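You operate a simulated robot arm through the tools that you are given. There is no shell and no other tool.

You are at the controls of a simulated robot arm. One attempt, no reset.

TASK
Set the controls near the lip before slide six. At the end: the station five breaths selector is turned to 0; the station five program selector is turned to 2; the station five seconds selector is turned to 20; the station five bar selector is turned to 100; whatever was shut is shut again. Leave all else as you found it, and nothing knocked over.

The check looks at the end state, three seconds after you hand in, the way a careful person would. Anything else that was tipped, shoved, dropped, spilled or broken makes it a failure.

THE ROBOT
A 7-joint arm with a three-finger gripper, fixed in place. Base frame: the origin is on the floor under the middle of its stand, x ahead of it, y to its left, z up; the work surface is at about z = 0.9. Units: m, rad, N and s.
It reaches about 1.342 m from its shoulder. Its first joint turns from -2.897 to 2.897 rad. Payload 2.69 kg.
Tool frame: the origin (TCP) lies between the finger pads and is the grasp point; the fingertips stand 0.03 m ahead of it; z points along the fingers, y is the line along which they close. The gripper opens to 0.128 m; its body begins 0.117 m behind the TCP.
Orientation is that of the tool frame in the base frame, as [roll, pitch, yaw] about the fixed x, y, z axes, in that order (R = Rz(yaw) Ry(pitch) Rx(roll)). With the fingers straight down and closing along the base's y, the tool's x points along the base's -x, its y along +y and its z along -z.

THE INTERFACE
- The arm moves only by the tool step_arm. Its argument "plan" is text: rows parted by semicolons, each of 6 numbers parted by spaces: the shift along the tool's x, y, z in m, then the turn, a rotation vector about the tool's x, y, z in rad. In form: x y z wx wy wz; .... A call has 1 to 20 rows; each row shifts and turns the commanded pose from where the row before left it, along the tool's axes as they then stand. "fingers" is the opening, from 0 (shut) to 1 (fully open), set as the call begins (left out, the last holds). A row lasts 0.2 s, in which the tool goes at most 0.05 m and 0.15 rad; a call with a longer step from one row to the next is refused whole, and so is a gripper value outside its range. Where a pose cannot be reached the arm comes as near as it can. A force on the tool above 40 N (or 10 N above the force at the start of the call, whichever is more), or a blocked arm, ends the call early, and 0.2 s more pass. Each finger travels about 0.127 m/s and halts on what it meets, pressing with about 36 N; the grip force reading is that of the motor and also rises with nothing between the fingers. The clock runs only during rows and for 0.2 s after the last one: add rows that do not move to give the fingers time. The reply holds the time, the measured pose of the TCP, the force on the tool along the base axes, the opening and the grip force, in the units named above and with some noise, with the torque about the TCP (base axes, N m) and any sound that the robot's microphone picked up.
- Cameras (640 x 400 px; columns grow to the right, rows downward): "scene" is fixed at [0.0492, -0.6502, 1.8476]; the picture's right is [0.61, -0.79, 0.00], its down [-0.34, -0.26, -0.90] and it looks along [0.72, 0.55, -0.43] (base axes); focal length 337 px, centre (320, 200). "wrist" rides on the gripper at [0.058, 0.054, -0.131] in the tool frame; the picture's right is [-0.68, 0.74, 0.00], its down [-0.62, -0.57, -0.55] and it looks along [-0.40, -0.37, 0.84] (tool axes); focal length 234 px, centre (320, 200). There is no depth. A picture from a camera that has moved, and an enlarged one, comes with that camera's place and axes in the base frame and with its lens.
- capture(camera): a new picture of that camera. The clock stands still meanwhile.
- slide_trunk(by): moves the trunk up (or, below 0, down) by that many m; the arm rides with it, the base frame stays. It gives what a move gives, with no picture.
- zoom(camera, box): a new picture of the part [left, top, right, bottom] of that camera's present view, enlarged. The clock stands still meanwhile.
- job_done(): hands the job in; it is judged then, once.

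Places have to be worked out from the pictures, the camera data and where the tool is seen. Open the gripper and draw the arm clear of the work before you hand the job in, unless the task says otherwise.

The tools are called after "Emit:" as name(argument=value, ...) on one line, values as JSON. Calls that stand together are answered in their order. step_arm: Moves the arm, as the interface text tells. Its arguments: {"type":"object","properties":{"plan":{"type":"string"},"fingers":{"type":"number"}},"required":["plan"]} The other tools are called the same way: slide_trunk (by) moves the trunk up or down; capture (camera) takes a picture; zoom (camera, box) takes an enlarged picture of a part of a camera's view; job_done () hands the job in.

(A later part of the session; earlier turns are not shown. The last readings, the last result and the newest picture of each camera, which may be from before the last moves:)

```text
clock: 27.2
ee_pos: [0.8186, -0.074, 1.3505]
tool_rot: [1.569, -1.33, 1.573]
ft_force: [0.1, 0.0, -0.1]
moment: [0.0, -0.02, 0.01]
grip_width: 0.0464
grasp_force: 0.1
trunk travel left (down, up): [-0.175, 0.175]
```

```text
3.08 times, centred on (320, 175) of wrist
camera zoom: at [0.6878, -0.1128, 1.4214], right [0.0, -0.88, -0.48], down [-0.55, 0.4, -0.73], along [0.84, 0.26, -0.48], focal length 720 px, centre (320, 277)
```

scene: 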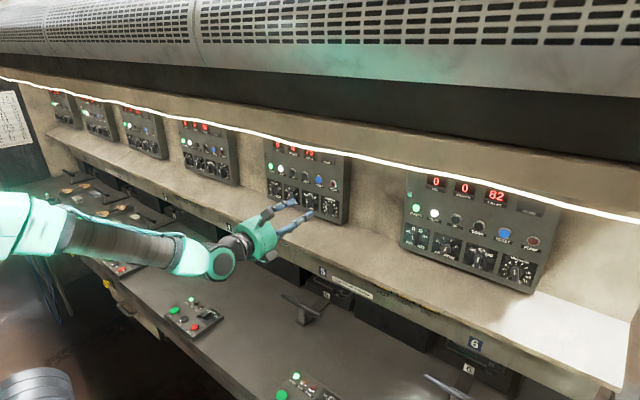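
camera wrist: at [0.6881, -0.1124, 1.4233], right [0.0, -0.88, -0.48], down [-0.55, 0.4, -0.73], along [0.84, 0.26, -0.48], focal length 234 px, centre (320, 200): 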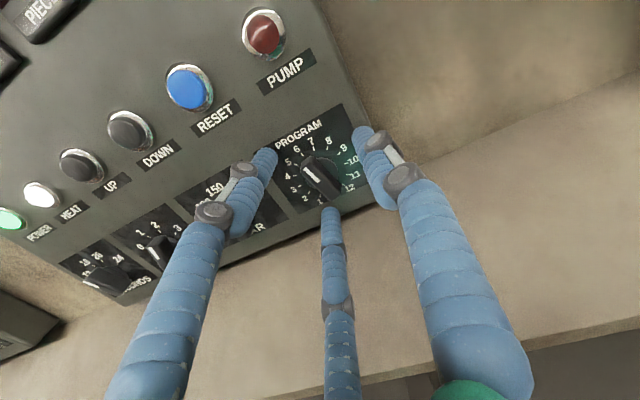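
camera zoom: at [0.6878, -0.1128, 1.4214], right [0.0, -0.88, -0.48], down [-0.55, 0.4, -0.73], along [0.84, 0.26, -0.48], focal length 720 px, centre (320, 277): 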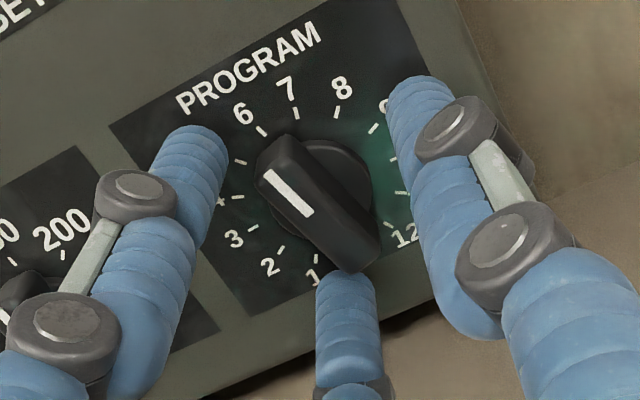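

Centred with no force. Now grip fully.

Emit:
step_arm(plan="0 0 0 0 0 0; 0 0 0 0 0 0; 0 0 0 0 0 0", fingers=0.0)

Emit:
zoom(camera="wrist", box=[240, 110, 400, 240])

```text
clock: 27.8
ee_pos: [0.8193, -0.0653, 1.3469]
tool_rot: [1.592, -1.328, 1.56]
ft_force: [8.8, 11.7, -2.4]
moment: [0.02, -0.53, 0.42]
grip_width: 0.0206
grasp_force: 45.1
trunk travel left (down, up): [-0.175, 0.175]
stopped in row 2: the force on the tool passed its limit at 43 N (the readings are from after the stop); the commanded pose is now the measured one
```

```text
3.08 times, centred on (320, 175) of wrist
camera zoom: at [0.6891, -0.1077, 1.4179], right [0.0, -0.88, -0.48], down [-0.56, 0.4, -0.73], along [0.83, 0.27, -0.49], focal length 720 px, centre (320, 277)
```

zoom: 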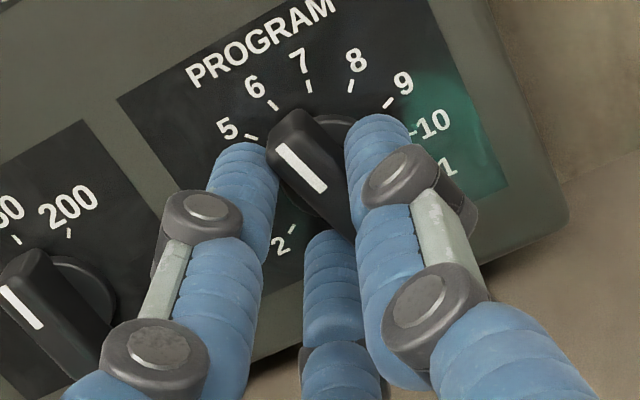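

The fingers self-centred on the bar (width 0.0206); the knob axis lies at about +9 mm in tool y from the TCP. I start turning counter-clockwise about the knob axis, two rows first.

Emit:
step_arm(plan="-0.0014 0.0002 0 0 0 -0.15; -0.0014 0.0002 0 0 0 -0.15; 0 0 0 0 0 0")

Emit:
zoom(camera="wrist", box=[240, 110, 400, 240])

```text
clock: 28.6
ee_pos: [0.8192, -0.0676, 1.344]
tool_rot: [1.578, -1.024, 1.573]
ft_force: [11.3, 28.1, 3.5]
moment: [-0.1, -0.12, 0.51]
grip_width: 0.0205
grasp_force: 44.6
trunk travel left (down, up): [-0.175, 0.175]
```

```text
3.08 times, centred on (320, 175) of wrist
camera zoom: at [0.6888, -0.086, 1.4246], right [0.01, -0.98, -0.2], down [-0.55, 0.16, -0.82], along [0.83, 0.11, -0.54], focal length 720 px, centre (320, 277)
```

zoom: 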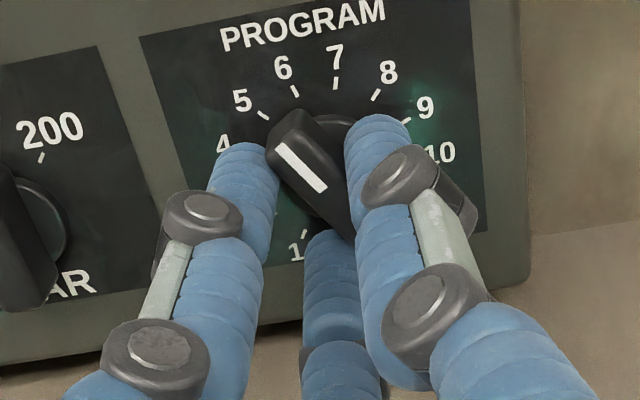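

The bar turns with the gripper (now between 5 and 6). There's 28 N sideways, so I add a 2 mm leftward correction and continue.

Emit:
step_arm(plan="0.001 -0.0017 0 0 0 0; -0.0015 0.0002 0 0 0 -0.15; -0.0015 0.0002 0 0 0 -0.15; 0 0 0 0 0 0")

Emit:
zoom(camera="wrist", box=[240, 110, 400, 240])

```text
clock: 29.6
ee_pos: [0.8192, -0.0694, 1.3438]
tool_rot: [1.574, -0.724, 1.576]
ft_force: [19.5, 18.7, 15.8]
moment: [-0.07, -0.19, 0.07]
grip_width: 0.0204
grasp_force: 44.7
trunk travel left (down, up): [-0.175, 0.175]
```

```text
3.08 times, centred on (320, 175) of wrist
camera zoom: at [0.6885, -0.0633, 1.4245], right [0.01, -0.99, 0.1], down [-0.55, -0.09, -0.83], along [0.84, -0.05, -0.55], focal length 720 px, centre (320, 277)
```

zoom: 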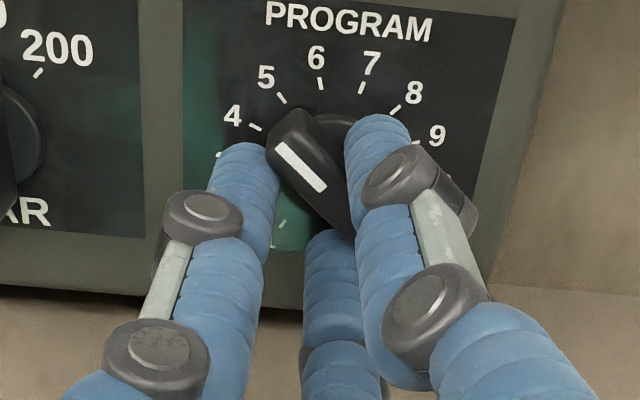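

Now the residual force is along tool x (~24 N), implying the offset is nearer 6 mm. I correct by +2.5 mm in tool x, +1 mm forward, and use smaller per-row shifts.

Emit:
step_arm(plan="0.0025 0 0.001 0 0 0; -0.0009 0.0001 0 0 0 -0.15; -0.0009 0.0001 0 0 0 -0.15; 0 0 0 0 0 0")

Emit:
zoom(camera="wrist", box=[240, 110, 400, 240])

```text
clock: 30.6
ee_pos: [0.8197, -0.0707, 1.3437]
tool_rot: [1.577, -0.428, 1.574]
ft_force: [-0.4, 2.4, 12.6]
moment: [-0.09, -0.11, -0.8]
grip_width: 0.0205
grasp_force: 44.7
trunk travel left (down, up): [-0.175, 0.175]
```

```text
3.08 times, centred on (320, 175) of wrist
camera zoom: at [0.6885, -0.0417, 1.4184], right [0.01, -0.92, 0.39], down [-0.55, -0.33, -0.77], along [0.84, -0.21, -0.51], focal length 720 px, centre (320, 277)
```

zoom: 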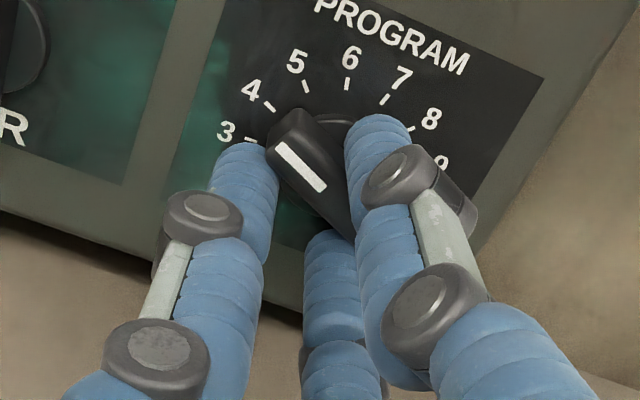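

Forces are small now and the pointer is near 4 (tool at ~65° left of vertical). Continue CCW.

Emit:
step_arm(plan="0.0005 0.0008 0 0 0 0; -0.0009 0.0001 0 0 0 -0.15; -0.0009 0.0001 0 0 0 -0.15; -0.0009 0.0001 0 0 0 -0.15; 0 0 0 0 0 0")

Emit:
zoom(camera="wrist", box=[240, 110, 400, 240])

```text
clock: 31.8
ee_pos: [0.8204, -0.0729, 1.3431]
tool_rot: [1.574, 0.025, 1.579]
ft_force: [-7.8, 8.2, 1.4]
moment: [-0.07, -0.18, 0.42]
grip_width: 0.0206
grasp_force: 44.8
trunk travel left (down, up): [-0.175, 0.175]
```

```text
3.08 times, centred on (320, 175) of wrist
camera zoom: at [0.6883, -0.0153, 1.3977], right [0.01, -0.66, 0.75], down [-0.55, -0.63, -0.55], along [0.84, -0.41, -0.37], focal length 720 px, centre (320, 277)
```

zoom: 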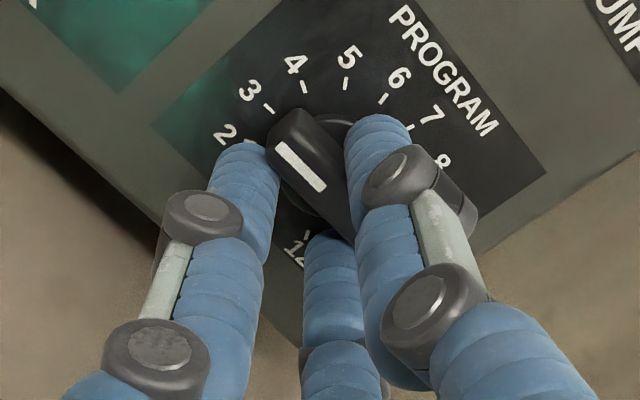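

At ~91° (pointing at 3). I turn the remaining ~0.55 rad to reach 2 (≈122.7°).

Emit:
step_arm(plan="-0.0009 0.0001 0 0 0 -0.15; -0.0009 0.0001 0 0 0 -0.15; -0.0009 0.0001 0 0 0 -0.15; -0.0005 0 0 0 0 -0.096; 0 0 0 0 0 0")

Emit:
zoom(camera="wrist", box=[240, 110, 400, 240])

Emit:
zoom(camera="scene", box=[255, 170, 355, 232])

```text
clock: 33.0
ee_pos: [0.8196, -0.0744, 1.3442]
tool_rot: [1.575, 0.569, 1.579]
ft_force: [-6.3, 10.2, 6.8]
moment: [0.03, -0.01, 0.59]
grip_width: 0.0204
grasp_force: 45.3
trunk travel left (down, up): [-0.175, 0.175]
```

```text
3.08 times, centred on (320, 175) of wrist
camera zoom: at [0.688, 0.001, 1.36], right [0.0, -0.17, 0.98], down [-0.54, -0.83, -0.14], along [0.84, -0.54, -0.1], focal length 720 px, centre (320, 277)
```

zoom: 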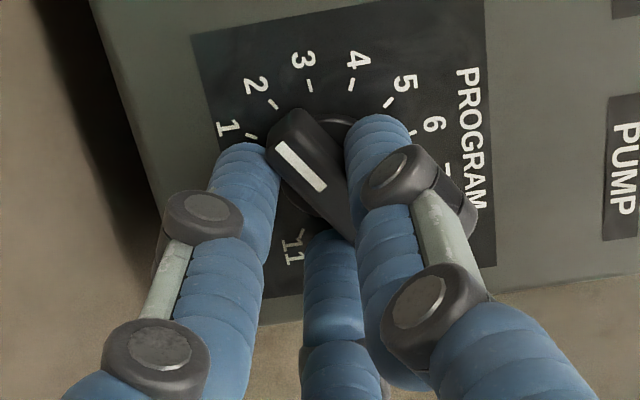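

```text
6.40 times, centred on (305, 201) of scene
camera zoom: at [0.0492, -0.6502, 1.8476], right [0.61, -0.79, 0.0], down [-0.34, -0.26, -0.9], along [0.72, 0.55, -0.43], focal length 2160 px, centre (416, 194)
```

zoom: 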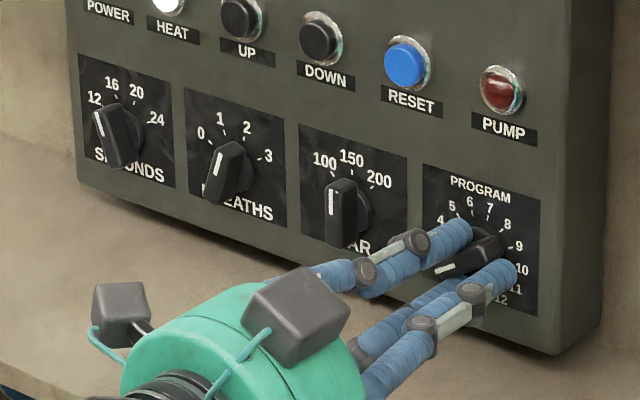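

The view relation to tick 2 is identical to how the pointer sat on 6 at the start, so it's at 2. I open the fingers and check.

Emit:
step_arm(plan="0 0 0 0 0 0; 0 0 0 0 0 0", fingers=0.5)

Emit:
zoom(camera="wrist", box=[240, 110, 400, 240])

```text
clock: 33.6
ee_pos: [0.8212, -0.0745, 1.3423]
tool_rot: [1.576, 0.568, 1.58]
ft_force: [-0.4, 1.0, 0.7]
moment: [0.05, 0.0, -0.01]
grip_width: 0.0638
grasp_force: 0.1
trunk travel left (down, up): [-0.175, 0.175]
```

```text
3.08 times, centred on (320, 175) of wrist
camera zoom: at [0.6885, 0.0002, 1.359], right [0.01, -0.17, 0.98], down [-0.54, -0.83, -0.14], along [0.84, -0.54, -0.1], focal length 720 px, centre (320, 277)
```

zoom: 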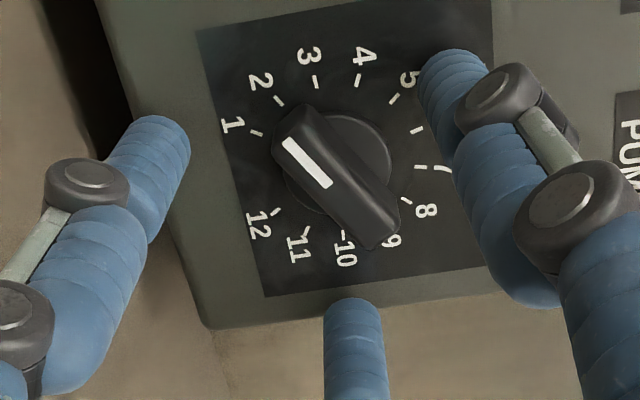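

Pointer measures ≈119° vs 122.7° for tick 2 — PROGRAM is at 2. I retreat straight back, then roll clockwise in the clear.

Emit:
step_arm(plan="0 0 -0.02 0 0 0; 0 0 -0.04 0 0 0; 0 0 -0.04 0 0 0; 0 0 0 0 0 0.15; 0 0 0 0 0 0.15; 0 0 0 0 0 0.15; 0 0 0 0 0 0.15; 0 0 0 0 0 0.15; 0 0 0 0 0 0.15; 0 0 0 0 0 0.15; 0 0 0 0 0 0")

```text
clock: 36.0
ee_pos: [0.7195, -0.0756, 1.3462]
tool_rot: [1.576, -0.483, 1.573]
ft_force: [-0.3, -1.0, 0.3]
moment: [-0.04, -0.01, -0.01]
grip_width: 0.0641
grasp_force: 0.1
trunk travel left (down, up): [-0.175, 0.175]
```

Continue the roll to vertical (tool x up) and shift left to in front of the BAR knob.

Emit:
step_arm(plan="0 0 0 0 0 0.15; 0 0 0 0 0 0.15; 0 0 0 0 0 0.15; 0 0 0 0 0 0.15; 0 0 0 0 0 0.15; 0 0 0 0 0 0.15; 0 0 0 0 0 0.15; 0 0 0 0 0 0.038; 0 -0.045 0 0 0 0; 0 -0.045 0 0 0 0; 0 0 0 0 0 0")

Emit:
capture(camera="wrist")

Emit:
zoom(camera="wrist", box=[240, 110, 400, 240])

Emit:
zoom(camera="scene", box=[255, 170, 355, 232])

```text
clock: 38.4
ee_pos: [0.714, -0.0281, 1.3524]
tool_rot: [3.091, -1.556, 0.086]
ft_force: [0.3, 0.7, -0.9]
moment: [-0.02, -0.06, -0.07]
grip_width: 0.0641
grasp_force: 0.2
out of reach, approached as far as the arm can: row 9, 10
trunk travel left (down, up): [-0.175, 0.175]
```

```text
taken
camera wrist: at [0.5856, -0.0885, 1.4151], right [0.02, -0.74, -0.68], down [-0.58, 0.54, -0.61], along [0.82, 0.4, -0.42], focal length 234 px, centre (320, 200)
```

wrist: 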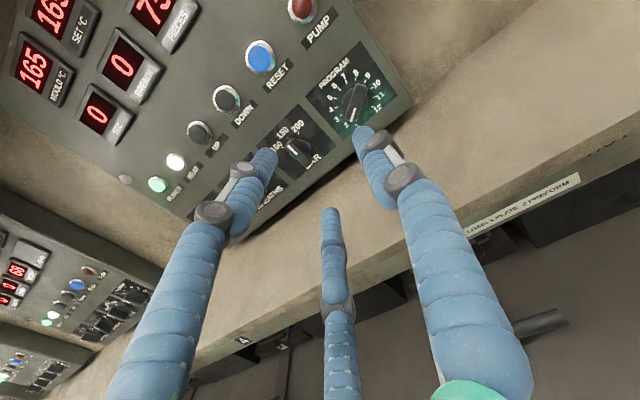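

```text
3.08 times, centred on (320, 175) of wrist
camera zoom: at [0.5856, -0.0885, 1.4151], right [0.02, -0.74, -0.68], down [-0.58, 0.54, -0.61], along [0.82, 0.4, -0.42], focal length 720 px, centre (320, 277)
```

zoom: 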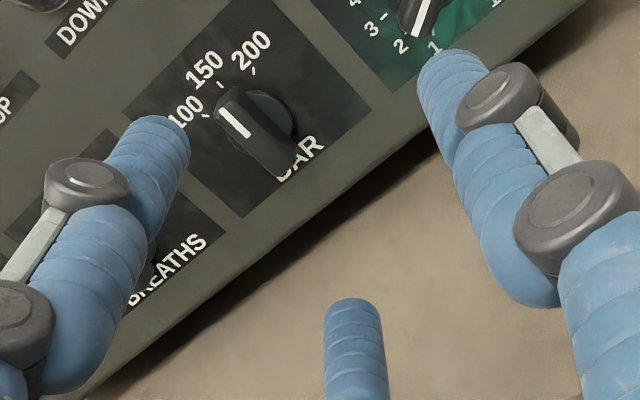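

```text
6.40 times, centred on (305, 201) of scene
camera zoom: at [0.0492, -0.6502, 1.8476], right [0.61, -0.79, 0.0], down [-0.34, -0.26, -0.9], along [0.72, 0.55, -0.43], focal length 2160 px, centre (416, 194)
```

zoom: 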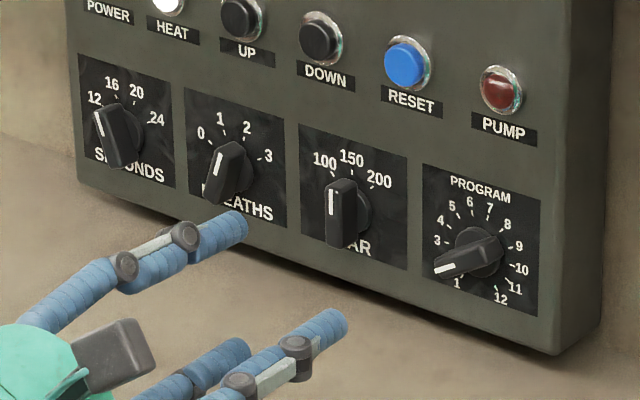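

PROGRAM clearly reads 2. The +y motion ran out of reach again near y≈-0.025, so I look at the whole arm posture to plan a better configuration.

Emit:
capture(camera="scene")

```text
taken
```

scene: 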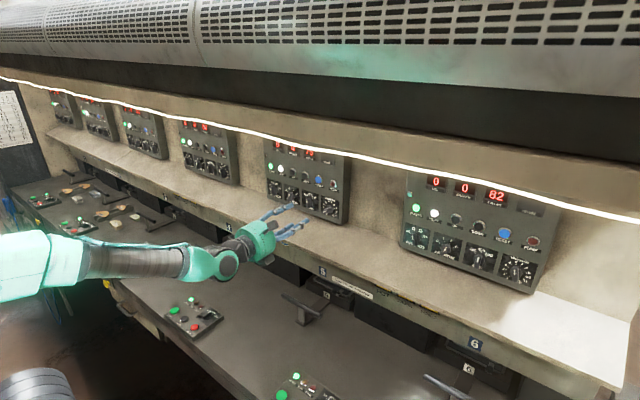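

The arm is in an elbow-up posture with the wrist near its bend limit; lowering the trunk should flatten the forearm and restore margin. Space below the tool (z≥1.12 at x≤0.75) is clear, so I lower the trunk 0.1 m.

Emit:
slide_trunk(by=-0.1)

Emit:
capture(camera="scene")

```text
clock: 39.7
ee_pos: [0.7139, -0.0281, 1.2555]
tool_rot: [3.058, -1.559, 0.121]
ft_force: [-0.1, 0.5, 0.0]
moment: [-0.01, -0.01, 0.0]
grip_width: 0.0641
grasp_force: 0.2
trunk travel left (down, up): [-0.075, 0.275]
```

```text
taken
```

scene: 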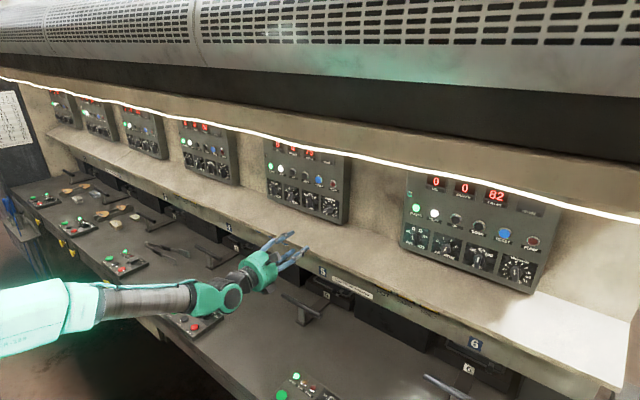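

Now raise the tool back with the arm (tool x is up) to z≈1.352 and check reach.

Emit:
step_arm(plan="0.0325 0 0 0 0 0; 0.0325 0 0 0 0 0; 0.0325 0 0 0 0 0; 0 0 0 0 0 0")

Emit:
capture(camera="scene")

```text
clock: 40.7
ee_pos: [0.7125, -0.0286, 1.352]
tool_rot: [3.081, -1.557, 0.099]
ft_force: [-0.1, -0.3, 0.3]
moment: [0.01, 0.01, 0.0]
grip_width: 0.0639
grasp_force: 0.2
trunk travel left (down, up): [-0.075, 0.275]
```

```text
taken
```

scene: 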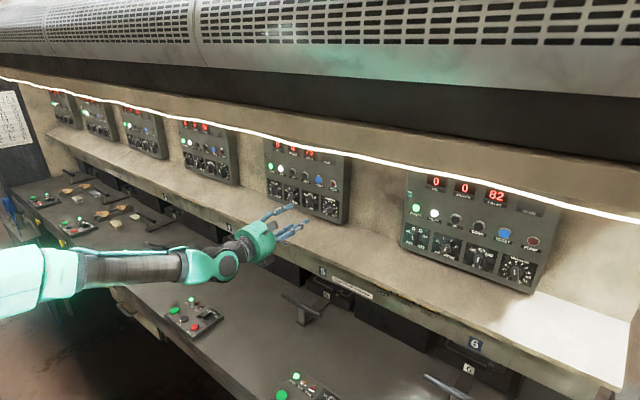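

Forearm is flatter and no reach warning. I fix the small tilt (2°) and shift left to the BAR knob.

Emit:
step_arm(plan="0 0 0 -0.0383 0.0138 0; 0 -0.023 0 0 0 0; 0 -0.023 0 0 0 0; 0 0 0 0 0 0")

Emit:
zoom(camera="wrist", box=[220, 90, 420, 240])

```text
clock: 41.7
ee_pos: [0.7076, -0.0171, 1.3631]
tool_rot: [2.202, -1.57, 0.958]
ft_force: [-0.7, -0.7, 0.6]
moment: [-0.02, 0.14, -0.04]
grip_width: 0.064
grasp_force: 0.0
out of reach, approached as far as the arm can: row 2, 3
trunk travel left (down, up): [-0.075, 0.275]
```

```text
2.67 times, centred on (320, 165) of wrist
camera zoom: at [0.5775, -0.0748, 1.4226], right [0.01, -0.74, -0.68], down [-0.56, 0.55, -0.62], along [0.83, 0.39, -0.41], focal length 624 px, centre (320, 293)
```

zoom: 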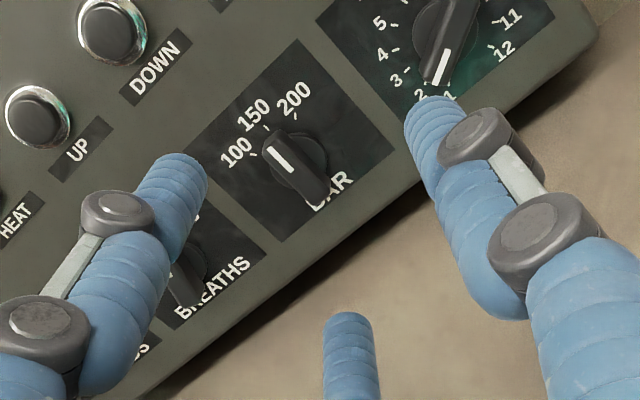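

Still limited. I zoom on the arm itself to understand the wrist/forearm geometry.

Emit:
zoom(camera="scene", box=[0, 200, 320, 400])

Emit:
zoom(camera="scene", box=[140, 200, 300, 300])

```text
2.00 times, centred on (160, 300) of scene
camera zoom: at [0.0492, -0.6502, 1.8476], right [0.61, -0.79, 0.0], down [-0.34, -0.26, -0.9], along [0.72, 0.55, -0.43], focal length 675 px, centre (640, 0)
```

zoom: 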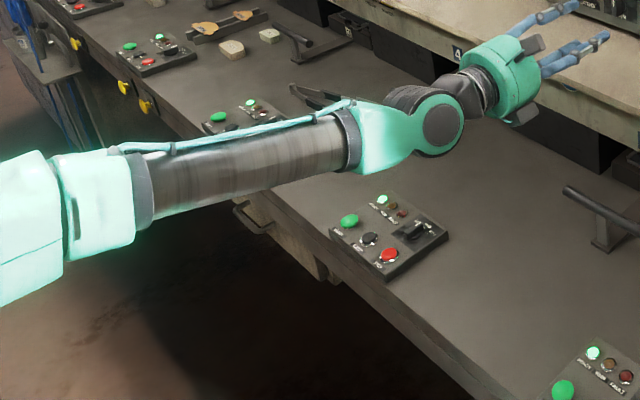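

```text
4.00 times, centred on (220, 250) of scene
camera zoom: at [0.0492, -0.6502, 1.8476], right [0.61, -0.79, 0.0], down [-0.34, -0.26, -0.9], along [0.72, 0.55, -0.43], focal length 1350 px, centre (720, 0)
```

zoom: 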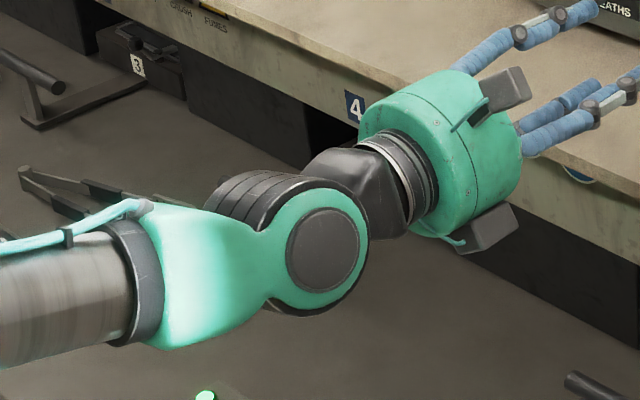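

The forearm slopes down ~27° with the wrist near its limit. I lower the trunk the remaining 0.07 m to flatten it further, then re-raise the tool and go closer to the panel where there's more extension.

Emit:
slide_trunk(by=-0.07)

Emit:
step_arm(plan="0.025 0 0.012 0 0 0; 0.025 0 0.02 0 0 0; 0.008 0 0.02 0 0 0; 0 0 0 0 0 0")

```text
clock: 42.8
ee_pos: [0.7092, -0.0167, 1.2908]
tool_rot: [2.79, -1.567, 0.369]
ft_force: [-0.4, 0.7, 0.0]
moment: [-0.01, 0.03, -0.02]
grip_width: 0.0639
grasp_force: 0.0
trunk travel left (down, up): [-0.005, 0.345]
```

```text
clock: 43.8
ee_pos: [0.7625, -0.0149, 1.348]
tool_rot: [2.861, -1.566, 0.297]
ft_force: [0.4, -0.5, 0.0]
moment: [-0.01, -0.04, 0.0]
grip_width: 0.0641
grasp_force: 0.0
trunk travel left (down, up): [-0.005, 0.345]
```

No warnings. Now shift left by 0.033 m to the BAR knob column.

Emit:
step_arm(plan="0 -0.0165 0 0 0 0; 0 -0.0165 0 0 0 0; 0 0 0 0 0 0")

Emit:
zoom(camera="wrist", box=[220, 90, 420, 240])

Emit:
capture(camera="scene")

```text
clock: 44.6
ee_pos: [0.7609, 0.0041, 1.3503]
tool_rot: [3.01, -1.564, 0.169]
ft_force: [-0.1, -1.3, -0.1]
moment: [0.02, 0.03, 0.02]
grip_width: 0.064
grasp_force: 0.0
out of reach, approached as far as the arm can: row 2
trunk travel left (down, up): [-0.005, 0.345]
```

```text
2.67 times, centred on (320, 165) of wrist
camera zoom: at [0.6316, -0.0557, 1.4117], right [0.02, -0.74, -0.68], down [-0.57, 0.55, -0.61], along [0.82, 0.4, -0.41], focal length 624 px, centre (320, 293)
```

zoom: 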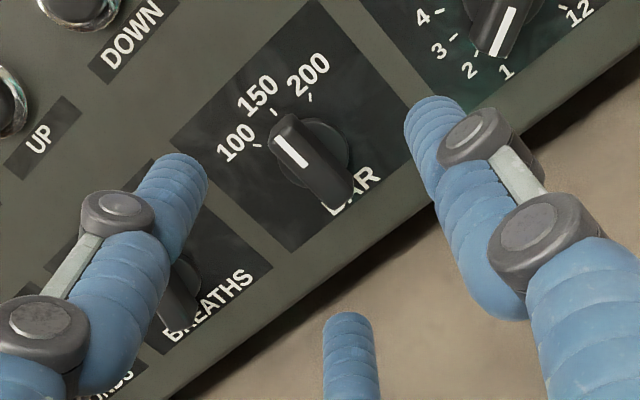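

```text
taken
```

scene: 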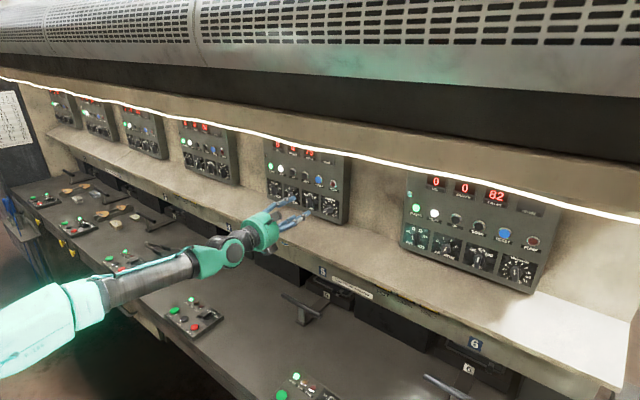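

The limit hardly moved, so it may be a wrist-roll (J5/J7) limit rather than bend. I test by rolling CCW ~0.9 rad here (tips are 4 cm off the knobs) and then trying the leftward shift.

Emit:
step_arm(plan="0 0 -0.01 0 0 -0.15; 0 0 0 0 0 -0.15; 0 0 0 0 0 -0.15; 0 0 0 0 0 -0.15; 0 0 0 0 0 -0.15; 0 0 0 0 0 -0.15; 0 0 0 0 0 0")

```text
clock: 46.2
ee_pos: [0.7505, 0.0022, 1.3518]
tool_rot: [1.578, -0.668, 1.595]
ft_force: [-1.8, -0.4, -0.3]
moment: [-0.02, -0.01, 0.01]
grip_width: 0.0641
grasp_force: 0.0
trunk travel left (down, up): [-0.005, 0.345]
```

Now test the leftward shift (+y 0.03) in this roll.

Emit:
step_arm(plan="0.0118 -0.0093 0 0 0 0; 0.0118 -0.0093 0 0 0 0; 0 0 0 0 0 0")

```text
clock: 47.0
ee_pos: [0.7491, 0.0129, 1.3566]
tool_rot: [1.584, -0.668, 1.606]
ft_force: [-0.8, 0.0, 0.3]
moment: [0.05, 0.0, -0.03]
grip_width: 0.0639
grasp_force: 0.0
out of reach, approached as far as the arm can: row 1, 2
trunk travel left (down, up): [-0.005, 0.345]
```

Still limited, so it isn't the roll joint. It looks like the wrist is on a branch that only bends left (reachable for y<0); for y>0 it must pass through a tool-down pose to the other branch. I zoom in on the arm to judge the forearm slope with the lowered trunk.

Emit:
zoom(camera="scene", box=[0, 200, 320, 400])

```text
2.00 times, centred on (160, 300) of scene
camera zoom: at [0.0492, -0.6502, 1.8476], right [0.61, -0.79, 0.0], down [-0.34, -0.26, -0.9], along [0.72, 0.55, -0.43], focal length 675 px, centre (640, 0)
```

zoom: 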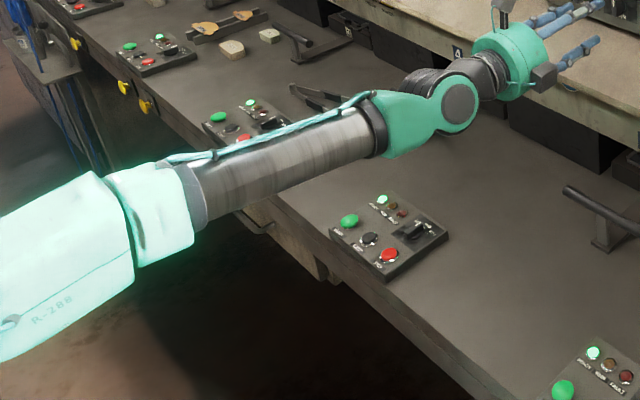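

With the trunk low, a straight-wrist branch (elbow-up, wrist bending slightly upward) should cover all remaining knobs; to get there I'll pass through a tool-down pose. First I retreat to open space near (0.67, -0.05, 1.39).

Emit:
step_arm(plan="-0.0095 0.0202 -0.0267 0 0 0; -0.0095 0.0202 -0.0267 0 0 0; -0.0095 0.0202 -0.0267 0 0 0; 0 0 0 0 0 -0.15; 0 0 0 0 0 -0.15; 0 0 0 0 0 -0.15; 0 0 0 0 0 -0.15; 0 0 0 0 0 0")

```text
clock: 48.8
ee_pos: [0.6699, -0.0486, 1.3874]
tool_rot: [1.574, -0.068, 1.589]
ft_force: [0.3, -0.6, -0.6]
moment: [-0.02, 0.01, -0.01]
grip_width: 0.0641
grasp_force: 0.2
trunk travel left (down, up): [-0.005, 0.345]
```

Good, no warnings. Continue rolling CCW, then yaw left ~0.6 rad about vertical.

Emit:
step_arm(plan="0 0 0 0 0 -0.15; 0 0 0 0 0 -0.15; 0 0 0 0 0 -0.15; 0 0 0 0 0 -0.15; 0 0 0 0 0 -0.15; 0 0 0 0 0 -0.15; 0 0 0 0 0 -0.15; 0 0 0 0 0 0")

```text
clock: 50.6
ee_pos: [0.6695, -0.0493, 1.387]
tool_rot: [1.577, 0.981, 1.597]
ft_force: [-0.5, 0.1, 0.5]
moment: [-0.05, -0.02, 0.0]
grip_width: 0.0643
grasp_force: 0.0
trunk travel left (down, up): [-0.005, 0.345]
```

Now yaw left about the vertical (base z in tool frame is (-0.83, 0.556, 0)), four rows.

Emit:
step_arm(plan="0 0 0 -0.1247 0.0834 0; 0 0 0 -0.1247 0.0834 0; 0 0 0 -0.1247 0.0834 0; 0 0 0 -0.1247 0.0834 0; 0 0 0 0 0 0")

Emit:
capture(camera="scene")

```text
clock: 51.8
ee_pos: [0.67, -0.0498, 1.3873]
tool_rot: [1.575, 0.975, 2.192]
ft_force: [-0.1, -0.1, -0.5]
moment: [0.02, -0.08, 0.04]
grip_width: 0.064
grasp_force: 0.0
trunk travel left (down, up): [-0.005, 0.345]
```

```text
taken
```

scene: 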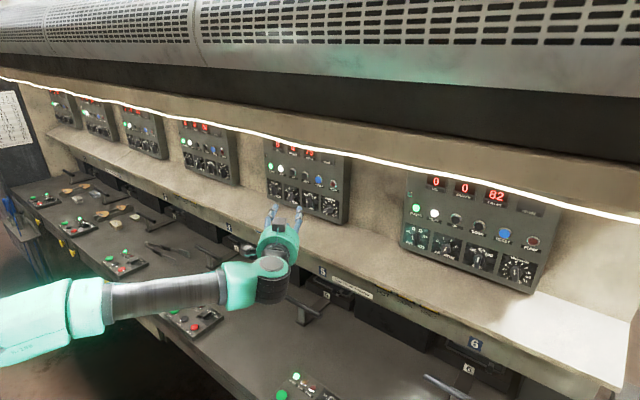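

Good. Before pitching down I back off from the hood to ≈(0.57, -0.05, 1.34).

Emit:
step_arm(plan="0.0246 0.0068 -0.0271 0 0 0; 0.0246 0.0068 -0.0271 0 0 0; 0.0246 0.0068 -0.0271 0 0 0; 0 0 0 0 0 0")

```text
clock: 52.8
ee_pos: [0.5695, -0.0463, 1.3388]
tool_rot: [1.575, 0.977, 2.192]
ft_force: [0.5, -0.4, 0.2]
moment: [-0.01, -0.02, -0.01]
grip_width: 0.0639
grasp_force: 0.1
trunk travel left (down, up): [-0.005, 0.345]
```

Reached. Now pitch the tool down ~1.05 rad about its horizontal transverse axis (0.556, 0.831, 0 in tool frame).

Emit:
step_arm(plan="0 0 0 0.0834 0.1247 0; 0 0 0 0.0834 0.1247 0; 0 0 0 0.0834 0.1247 0; 0 0 0 0.0834 0.1247 0; 0 0 0 0.0834 0.1247 0; 0 0 0 0.0834 0.1247 0; 0 0 0 0.0834 0.1247 0; 0 0 0 0 0 0")

Emit:
capture(camera="scene")

```text
clock: 54.6
ee_pos: [0.5707, -0.0481, 1.337]
tool_rot: [2.834, 0.42, 3.103]
ft_force: [0.1, 0.2, 0.0]
moment: [0.02, 0.01, 0.03]
grip_width: 0.064
grasp_force: 0.1
trunk travel left (down, up): [-0.005, 0.345]
```

```text
taken
```

scene: 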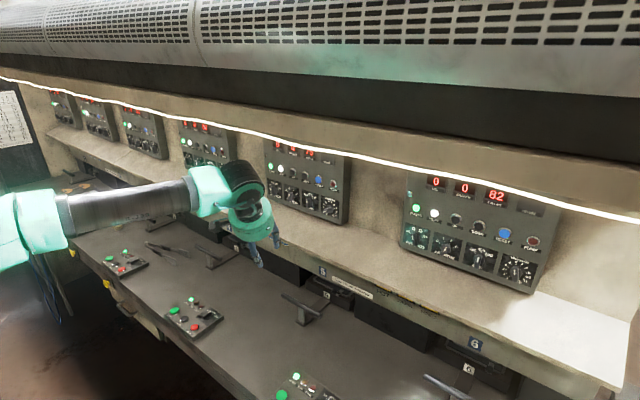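

The tool swung down smoothly. Now I square it to a clean 60°-down pitch in the x–z plane and centre at y≈0.

Emit:
step_arm(plan="-0.0083 0.019 -0.0065 0.0967 -0.0324 -0.0167; -0.0083 0.019 -0.0065 0.0967 -0.0324 -0.0167; -0.0083 0.019 -0.0065 0.0967 -0.0324 -0.0167; 0 0 0 0 0 0")

Emit:
zoom(camera="scene", box=[0, 100, 320, 300])

```text
clock: 55.6
ee_pos: [0.5806, 0.0028, 1.3755]
tool_rot: [3.139, 0.527, 3.14]
ft_force: [0.6, 0.1, -0.6]
moment: [-0.03, 0.02, 0.0]
grip_width: 0.064
grasp_force: 0.1
trunk travel left (down, up): [-0.005, 0.345]
```

```text
2.00 times, centred on (160, 200) of scene
camera zoom: at [0.0492, -0.6502, 1.8476], right [0.61, -0.79, 0.0], down [-0.34, -0.26, -0.9], along [0.72, 0.55, -0.43], focal length 675 px, centre (640, 200)
```

zoom: 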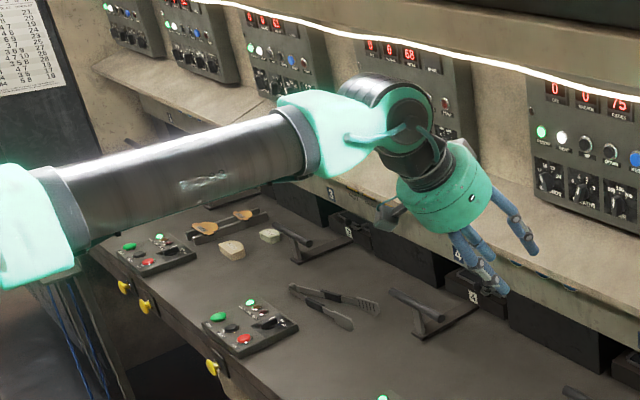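

Clean 60°-down pitch with forearm roughly in-plane. Now I pitch up while moving forward, half way first.

Emit:
step_arm(plan="-0.0155 0 0.0131 0 -0.15 0; -0.0134 0 0.0153 0 -0.15 0; -0.011 0 0.0171 0 -0.15 0; -0.0082 0 0.0185 0 -0.15 0; 0 0 0 0 0 0")

Emit:
zoom(camera="scene", box=[0, 150, 320, 350])

```text
clock: 56.8
ee_pos: [0.6619, 0.0017, 1.3627]
tool_rot: [3.138, 1.126, 3.138]
ft_force: [-0.2, 0.5, 0.0]
moment: [-0.02, 0.0, 0.0]
grip_width: 0.0638
grasp_force: 0.0
trunk travel left (down, up): [-0.005, 0.345]
```

```text
2.00 times, centred on (160, 250) of scene
camera zoom: at [0.0492, -0.6502, 1.8476], right [0.61, -0.79, 0.0], down [-0.34, -0.26, -0.9], along [0.72, 0.55, -0.43], focal length 675 px, centre (640, 100)
```

zoom: 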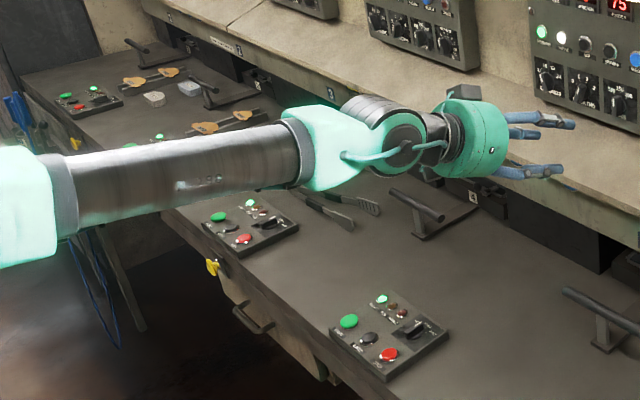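

Smooth, wrist still in-plane. Continue to horizontal.

Emit:
step_arm(plan="-0.0054 0 0.0196 0 -0.15 0; -0.0024 0 0.0201 0 -0.15 0; 0.0007 0 0.0203 0 -0.147 0; 0 0 0 0 0 0")

Emit:
zoom(camera="scene", box=[0, 150, 320, 350])

```text
clock: 57.8
ee_pos: [0.7212, 0.0045, 1.3504]
tool_rot: [0.772, 1.567, 0.772]
ft_force: [0.4, 0.0, -0.3]
moment: [0.0, -0.05, 0.0]
grip_width: 0.0638
grasp_force: 0.1
trunk travel left (down, up): [-0.005, 0.345]
```

```text
2.00 times, centred on (160, 250) of scene
camera zoom: at [0.0492, -0.6502, 1.8476], right [0.61, -0.79, 0.0], down [-0.34, -0.26, -0.9], along [0.72, 0.55, -0.43], focal length 675 px, centre (640, 100)
```

zoom: 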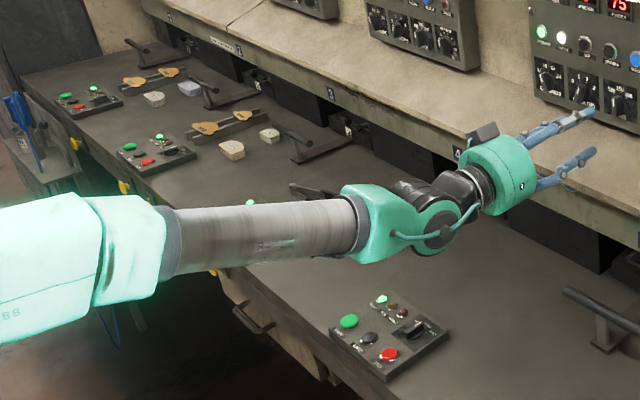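

Now squarely forward at (0.721, 0.0045, 1.350), no warnings, on the straight-wrist branch. I look at the BAR knob from here.

Emit:
capture(camera="wrist")

Emit:
zoom(camera="wrist", box=[250, 60, 410, 180])

Emit:
zoom(camera="scene", box=[255, 170, 355, 232])

```text
taken
camera wrist: at [0.5909, 0.0552, 1.2931], right [0.0, 0.73, 0.68], down [-0.55, -0.57, 0.61], along [0.84, -0.37, 0.41], focal length 234 px, centre (320, 200)
```

wrist: 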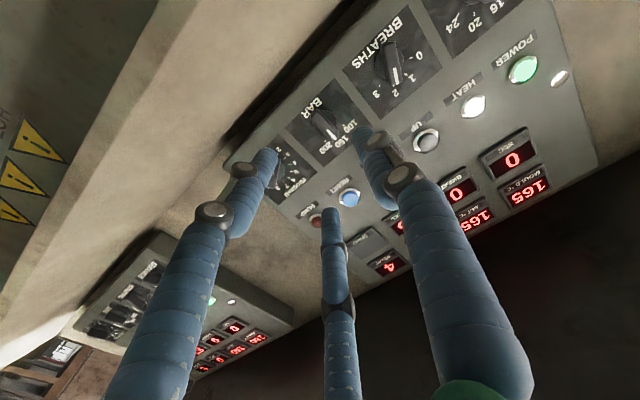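

```text
3.33 times, centred on (330, 120) of wrist
camera zoom: at [0.5909, 0.0552, 1.2931], right [0.0, 0.73, 0.68], down [-0.55, -0.57, 0.61], along [0.84, -0.37, 0.41], focal length 781 px, centre (287, 467)
```

zoom: 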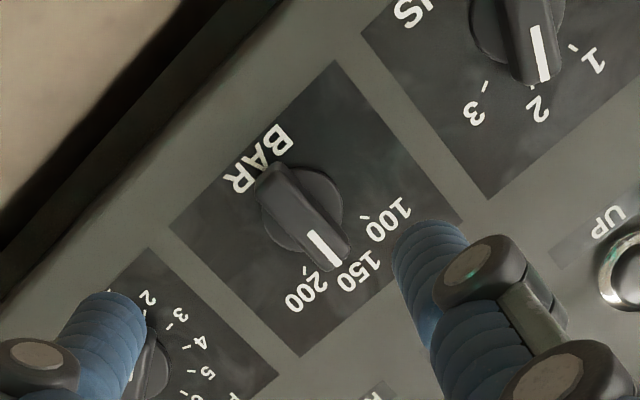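

```text
6.40 times, centred on (305, 201) of scene
camera zoom: at [0.0492, -0.6502, 1.8476], right [0.61, -0.79, 0.0], down [-0.34, -0.26, -0.9], along [0.72, 0.55, -0.43], focal length 2160 px, centre (416, 194)
```

zoom: 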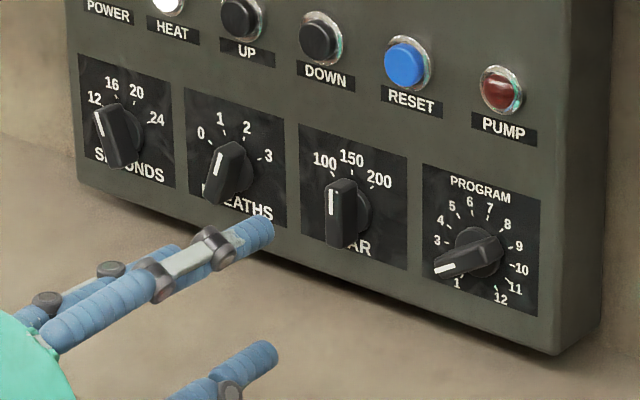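

BAR centre ≈(y 0.0125, z 1.350), ticks at ±40° (100 is +40° left). TCP at y 0.0045 already has the ~8 mm offset wanted. I advance to x≈0.80.

Emit:
step_arm(plan="0 0 0.03 0 0 0; 0 0 0.03 0 0 0; 0 0 0.018 0 0 0; 0 0 0 0 0 0")

Emit:
zoom(camera="wrist", box=[240, 90, 400, 240])

```text
clock: 58.8
ee_pos: [0.7987, 0.0015, 1.3515]
tool_rot: [0.898, 1.567, 0.9]
ft_force: [0.5, -0.3, 0.5]
moment: [0.02, -0.04, -0.01]
grip_width: 0.0642
grasp_force: 0.1
trunk travel left (down, up): [-0.005, 0.345]
```

```text
2.67 times, centred on (320, 165) of wrist
camera zoom: at [0.6678, 0.0539, 1.294], right [0.0, 0.73, 0.68], down [-0.55, -0.57, 0.61], along [0.84, -0.37, 0.4], focal length 624 px, centre (320, 293)
```

zoom: 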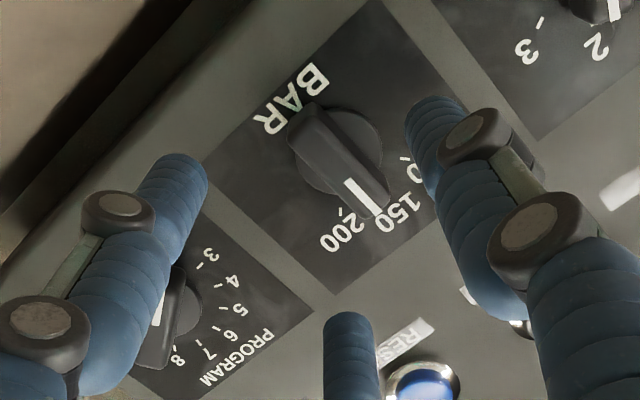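

Aligned; slight correction (+3 mm left, 1 mm down) while easing forward to x≈0.82.

Emit:
step_arm(plan="0.001 0.003 0.005 0 0 0; 0 0 0.006 0 0 0; 0 0 0.005 0 0 0; 0 0 0.005 0 0 0; 0 0 0 0 0 0")

Emit:
zoom(camera="wrist", box=[240, 110, 400, 240])

```text
clock: 60.0
ee_pos: [0.8198, 0.0053, 1.3519]
tool_rot: [0.803, 1.568, 0.805]
ft_force: [0.4, 0.3, -0.7]
moment: [0.03, 0.02, -0.01]
grip_width: 0.0642
grasp_force: 0.1
trunk travel left (down, up): [-0.005, 0.345]
```

```text
3.08 times, centred on (320, 175) of wrist
camera zoom: at [0.688, 0.0572, 1.2933], right [0.0, 0.73, 0.68], down [-0.55, -0.57, 0.61], along [0.84, -0.37, 0.41], focal length 720 px, centre (320, 277)
```

zoom: 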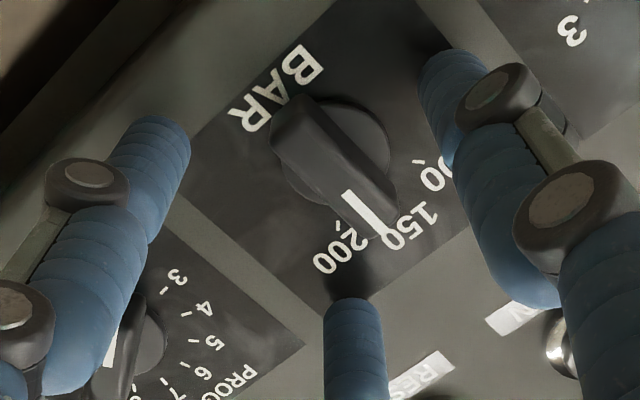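

Well placed around BAR. I grip now.

Emit:
step_arm(plan="0 0 0 0 0 0; 0 0 0 0 0 0; 0 0 0 0 0 0", fingers=0.0)

Emit:
zoom(camera="wrist", box=[240, 110, 400, 240])

```text
clock: 60.8
ee_pos: [0.8201, 0.0082, 1.3509]
tool_rot: [0.168, 1.568, 0.169]
ft_force: [7.7, 25.5, 2.9]
moment: [0.08, -0.05, 0.65]
grip_width: 0.0206
grasp_force: 45.2
trunk travel left (down, up): [-0.005, 0.345]
```

```text
3.08 times, centred on (320, 175) of wrist
camera zoom: at [0.6883, 0.0598, 1.2934], right [0.0, 0.74, 0.68], down [-0.55, -0.57, 0.61], along [0.84, -0.37, 0.41], focal length 720 px, centre (320, 277)
```

zoom: 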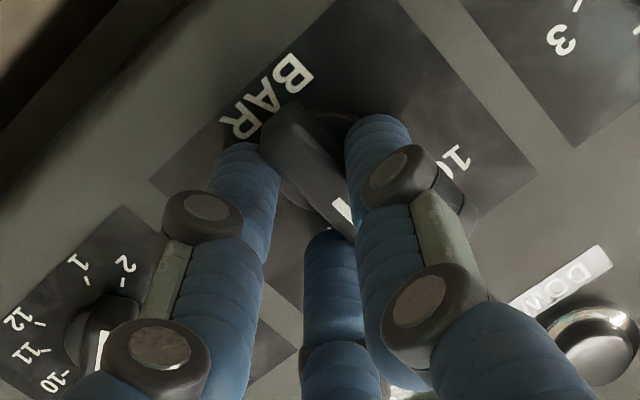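

Gripped (0.0206), with 25 N pushing left: true knob axis is ~3 mm further left than my estimate. I shift 2 mm left and turn CCW 40° (5 rows of −0.14) about the knob axis.

Emit:
step_arm(plan="0 0.002 0 0 0 0; -0.0008 0.0001 0 0 0 -0.14; -0.0008 0.0001 0 0 0 -0.14; -0.0008 0.0001 0 0 0 -0.14; 0 0 0 0 0 0")

Emit:
zoom(camera="wrist", box=[240, 110, 400, 240])

```text
clock: 62.0
ee_pos: [0.8196, 0.0095, 1.3516]
tool_rot: [-1.568, 1.151, -1.567]
ft_force: [10.5, 17.0, -0.2]
moment: [0.08, -0.17, 0.39]
grip_width: 0.0203
grasp_force: 45.7
trunk travel left (down, up): [-0.005, 0.345]
```

```text
3.08 times, centred on (320, 175) of wrist
camera zoom: at [0.6883, 0.033, 1.2784], right [0.0, 0.95, 0.32], down [-0.55, -0.27, 0.79], along [0.84, -0.17, 0.52], focal length 720 px, centre (320, 277)
```

zoom: 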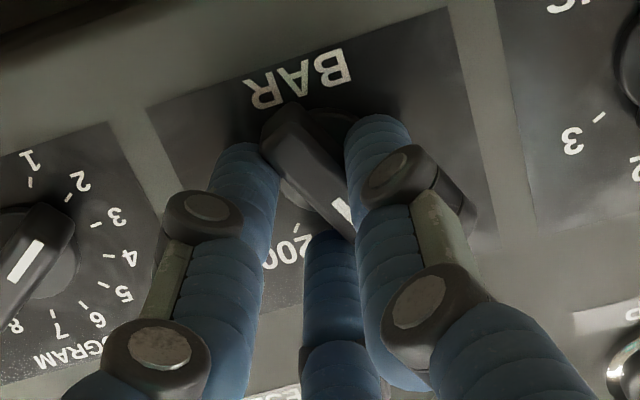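

24° done, force moderate. Two more rows to reach 40°.

Emit:
step_arm(plan="-0.0012 0.001 0 0 0 -0.14; -0.0008 0.0001 0 0 0 -0.14; 0 0 0 0 0 0")

Emit:
zoom(camera="scene", box=[255, 170, 355, 232])

```text
clock: 62.8
ee_pos: [0.8191, 0.0113, 1.3534]
tool_rot: [-1.57, 0.871, -1.571]
ft_force: [6.8, 11.5, -4.2]
moment: [0.07, 0.18, 0.13]
grip_width: 0.0205
grasp_force: 45.4
trunk travel left (down, up): [-0.005, 0.345]
```

```text
6.40 times, centred on (305, 201) of scene
camera zoom: at [0.0492, -0.6502, 1.8476], right [0.61, -0.79, 0.0], down [-0.34, -0.26, -0.9], along [0.72, 0.55, -0.43], focal length 2160 px, centre (416, 194)
```

zoom: 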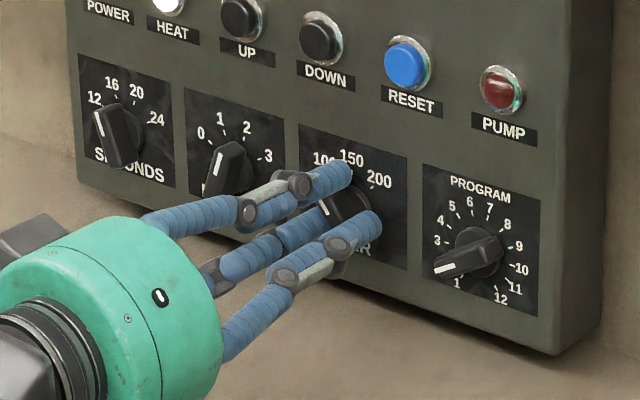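

Tool is at 40.1°. Release and verify the pointer.

Emit:
step_arm(plan="0 0 0 0 0 0; 0 0 0 0 0 0", fingers=0.5)

Emit:
zoom(camera="wrist", box=[240, 110, 400, 240])

Emit:
zoom(camera="scene", box=[255, 170, 355, 232])

```text
clock: 63.4
ee_pos: [0.8183, 0.0107, 1.3549]
tool_rot: [-1.566, 0.873, -1.568]
ft_force: [0.5, 0.1, 0.0]
moment: [-0.01, -0.01, 0.01]
grip_width: 0.0639
grasp_force: 0.0
trunk travel left (down, up): [-0.005, 0.345]
```

```text
3.08 times, centred on (320, 175) of wrist
camera zoom: at [0.6876, 0.0119, 1.2765], right [0.0, 1.0, 0.05], down [-0.55, -0.04, 0.83], along [0.83, -0.02, 0.55], focal length 720 px, centre (320, 277)
```

zoom: 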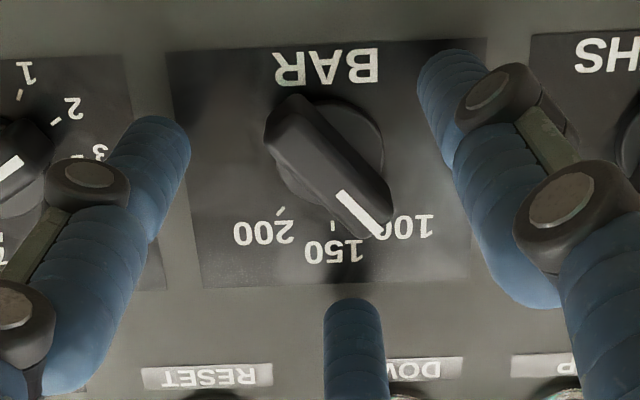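

```text
6.40 times, centred on (305, 201) of scene
camera zoom: at [0.0492, -0.6502, 1.8476], right [0.61, -0.79, 0.0], down [-0.34, -0.26, -0.9], along [0.72, 0.55, -0.43], focal length 2160 px, centre (416, 194)
```

zoom: 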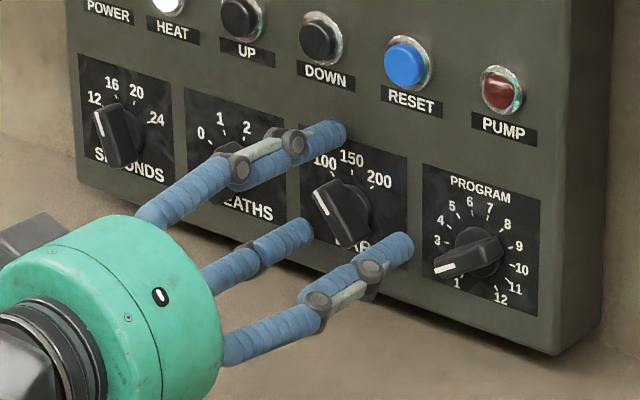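

BAR now points at 100. I retreat, roll clockwise 60° and shift left to the BREATHS knob (expected centre ≈ y 0.102, z 1.348).

Emit:
step_arm(plan="0 0 -0.02 0 0 0; 0 0 -0.03 0 0 0; 0 0 -0.02 0 0 0; 0 0 0 0 0 0.15; 0 0 0 0 0 0.15; 0 0 0 0 0 0.15; 0 0 0 0 0 0.15; 0 0 0 0 0 0.15; 0 0 0 0 0 0.15; 0 0 0 0 0 0.147; 0.0126 0.0259 0 0 0 0; 0.0126 0.0259 0 0 0 0; 0.0126 0.0259 0 0 0 0; 0 0 0 0 0 0")

Emit:
capture(camera="wrist")

Emit:
zoom(camera="wrist", box=[240, 80, 400, 230])

```text
clock: 66.4
ee_pos: [0.7494, 0.0967, 1.3455]
tool_rot: [1.566, 1.221, 1.566]
ft_force: [0.5, 0.0, 0.5]
moment: [-0.02, 0.0, -0.04]
grip_width: 0.0638
grasp_force: 0.0
trunk travel left (down, up): [-0.005, 0.345]
```

```text
taken
camera wrist: at [0.6186, 0.1645, 1.3094], right [0.0, 0.46, 0.89], down [-0.55, -0.74, 0.38], along [0.84, -0.49, 0.25], focal length 234 px, centre (320, 200)
```

wrist: 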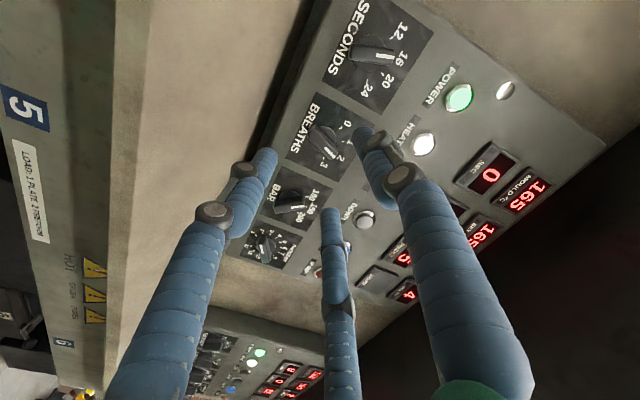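

```text
2.67 times, centred on (320, 155) of wrist
camera zoom: at [0.6186, 0.1645, 1.3094], right [0.0, 0.46, 0.89], down [-0.55, -0.74, 0.38], along [0.84, -0.49, 0.25], focal length 624 px, centre (320, 320)
```

zoom: 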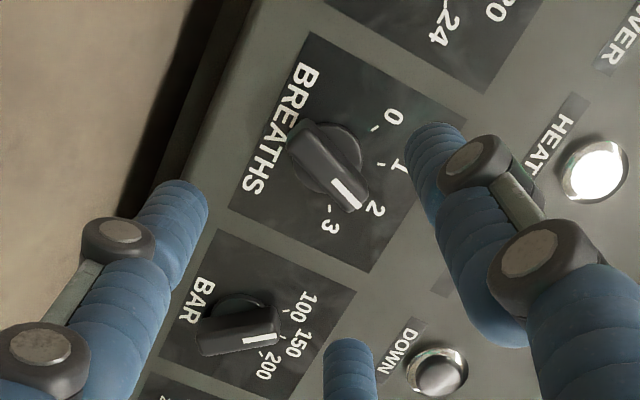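

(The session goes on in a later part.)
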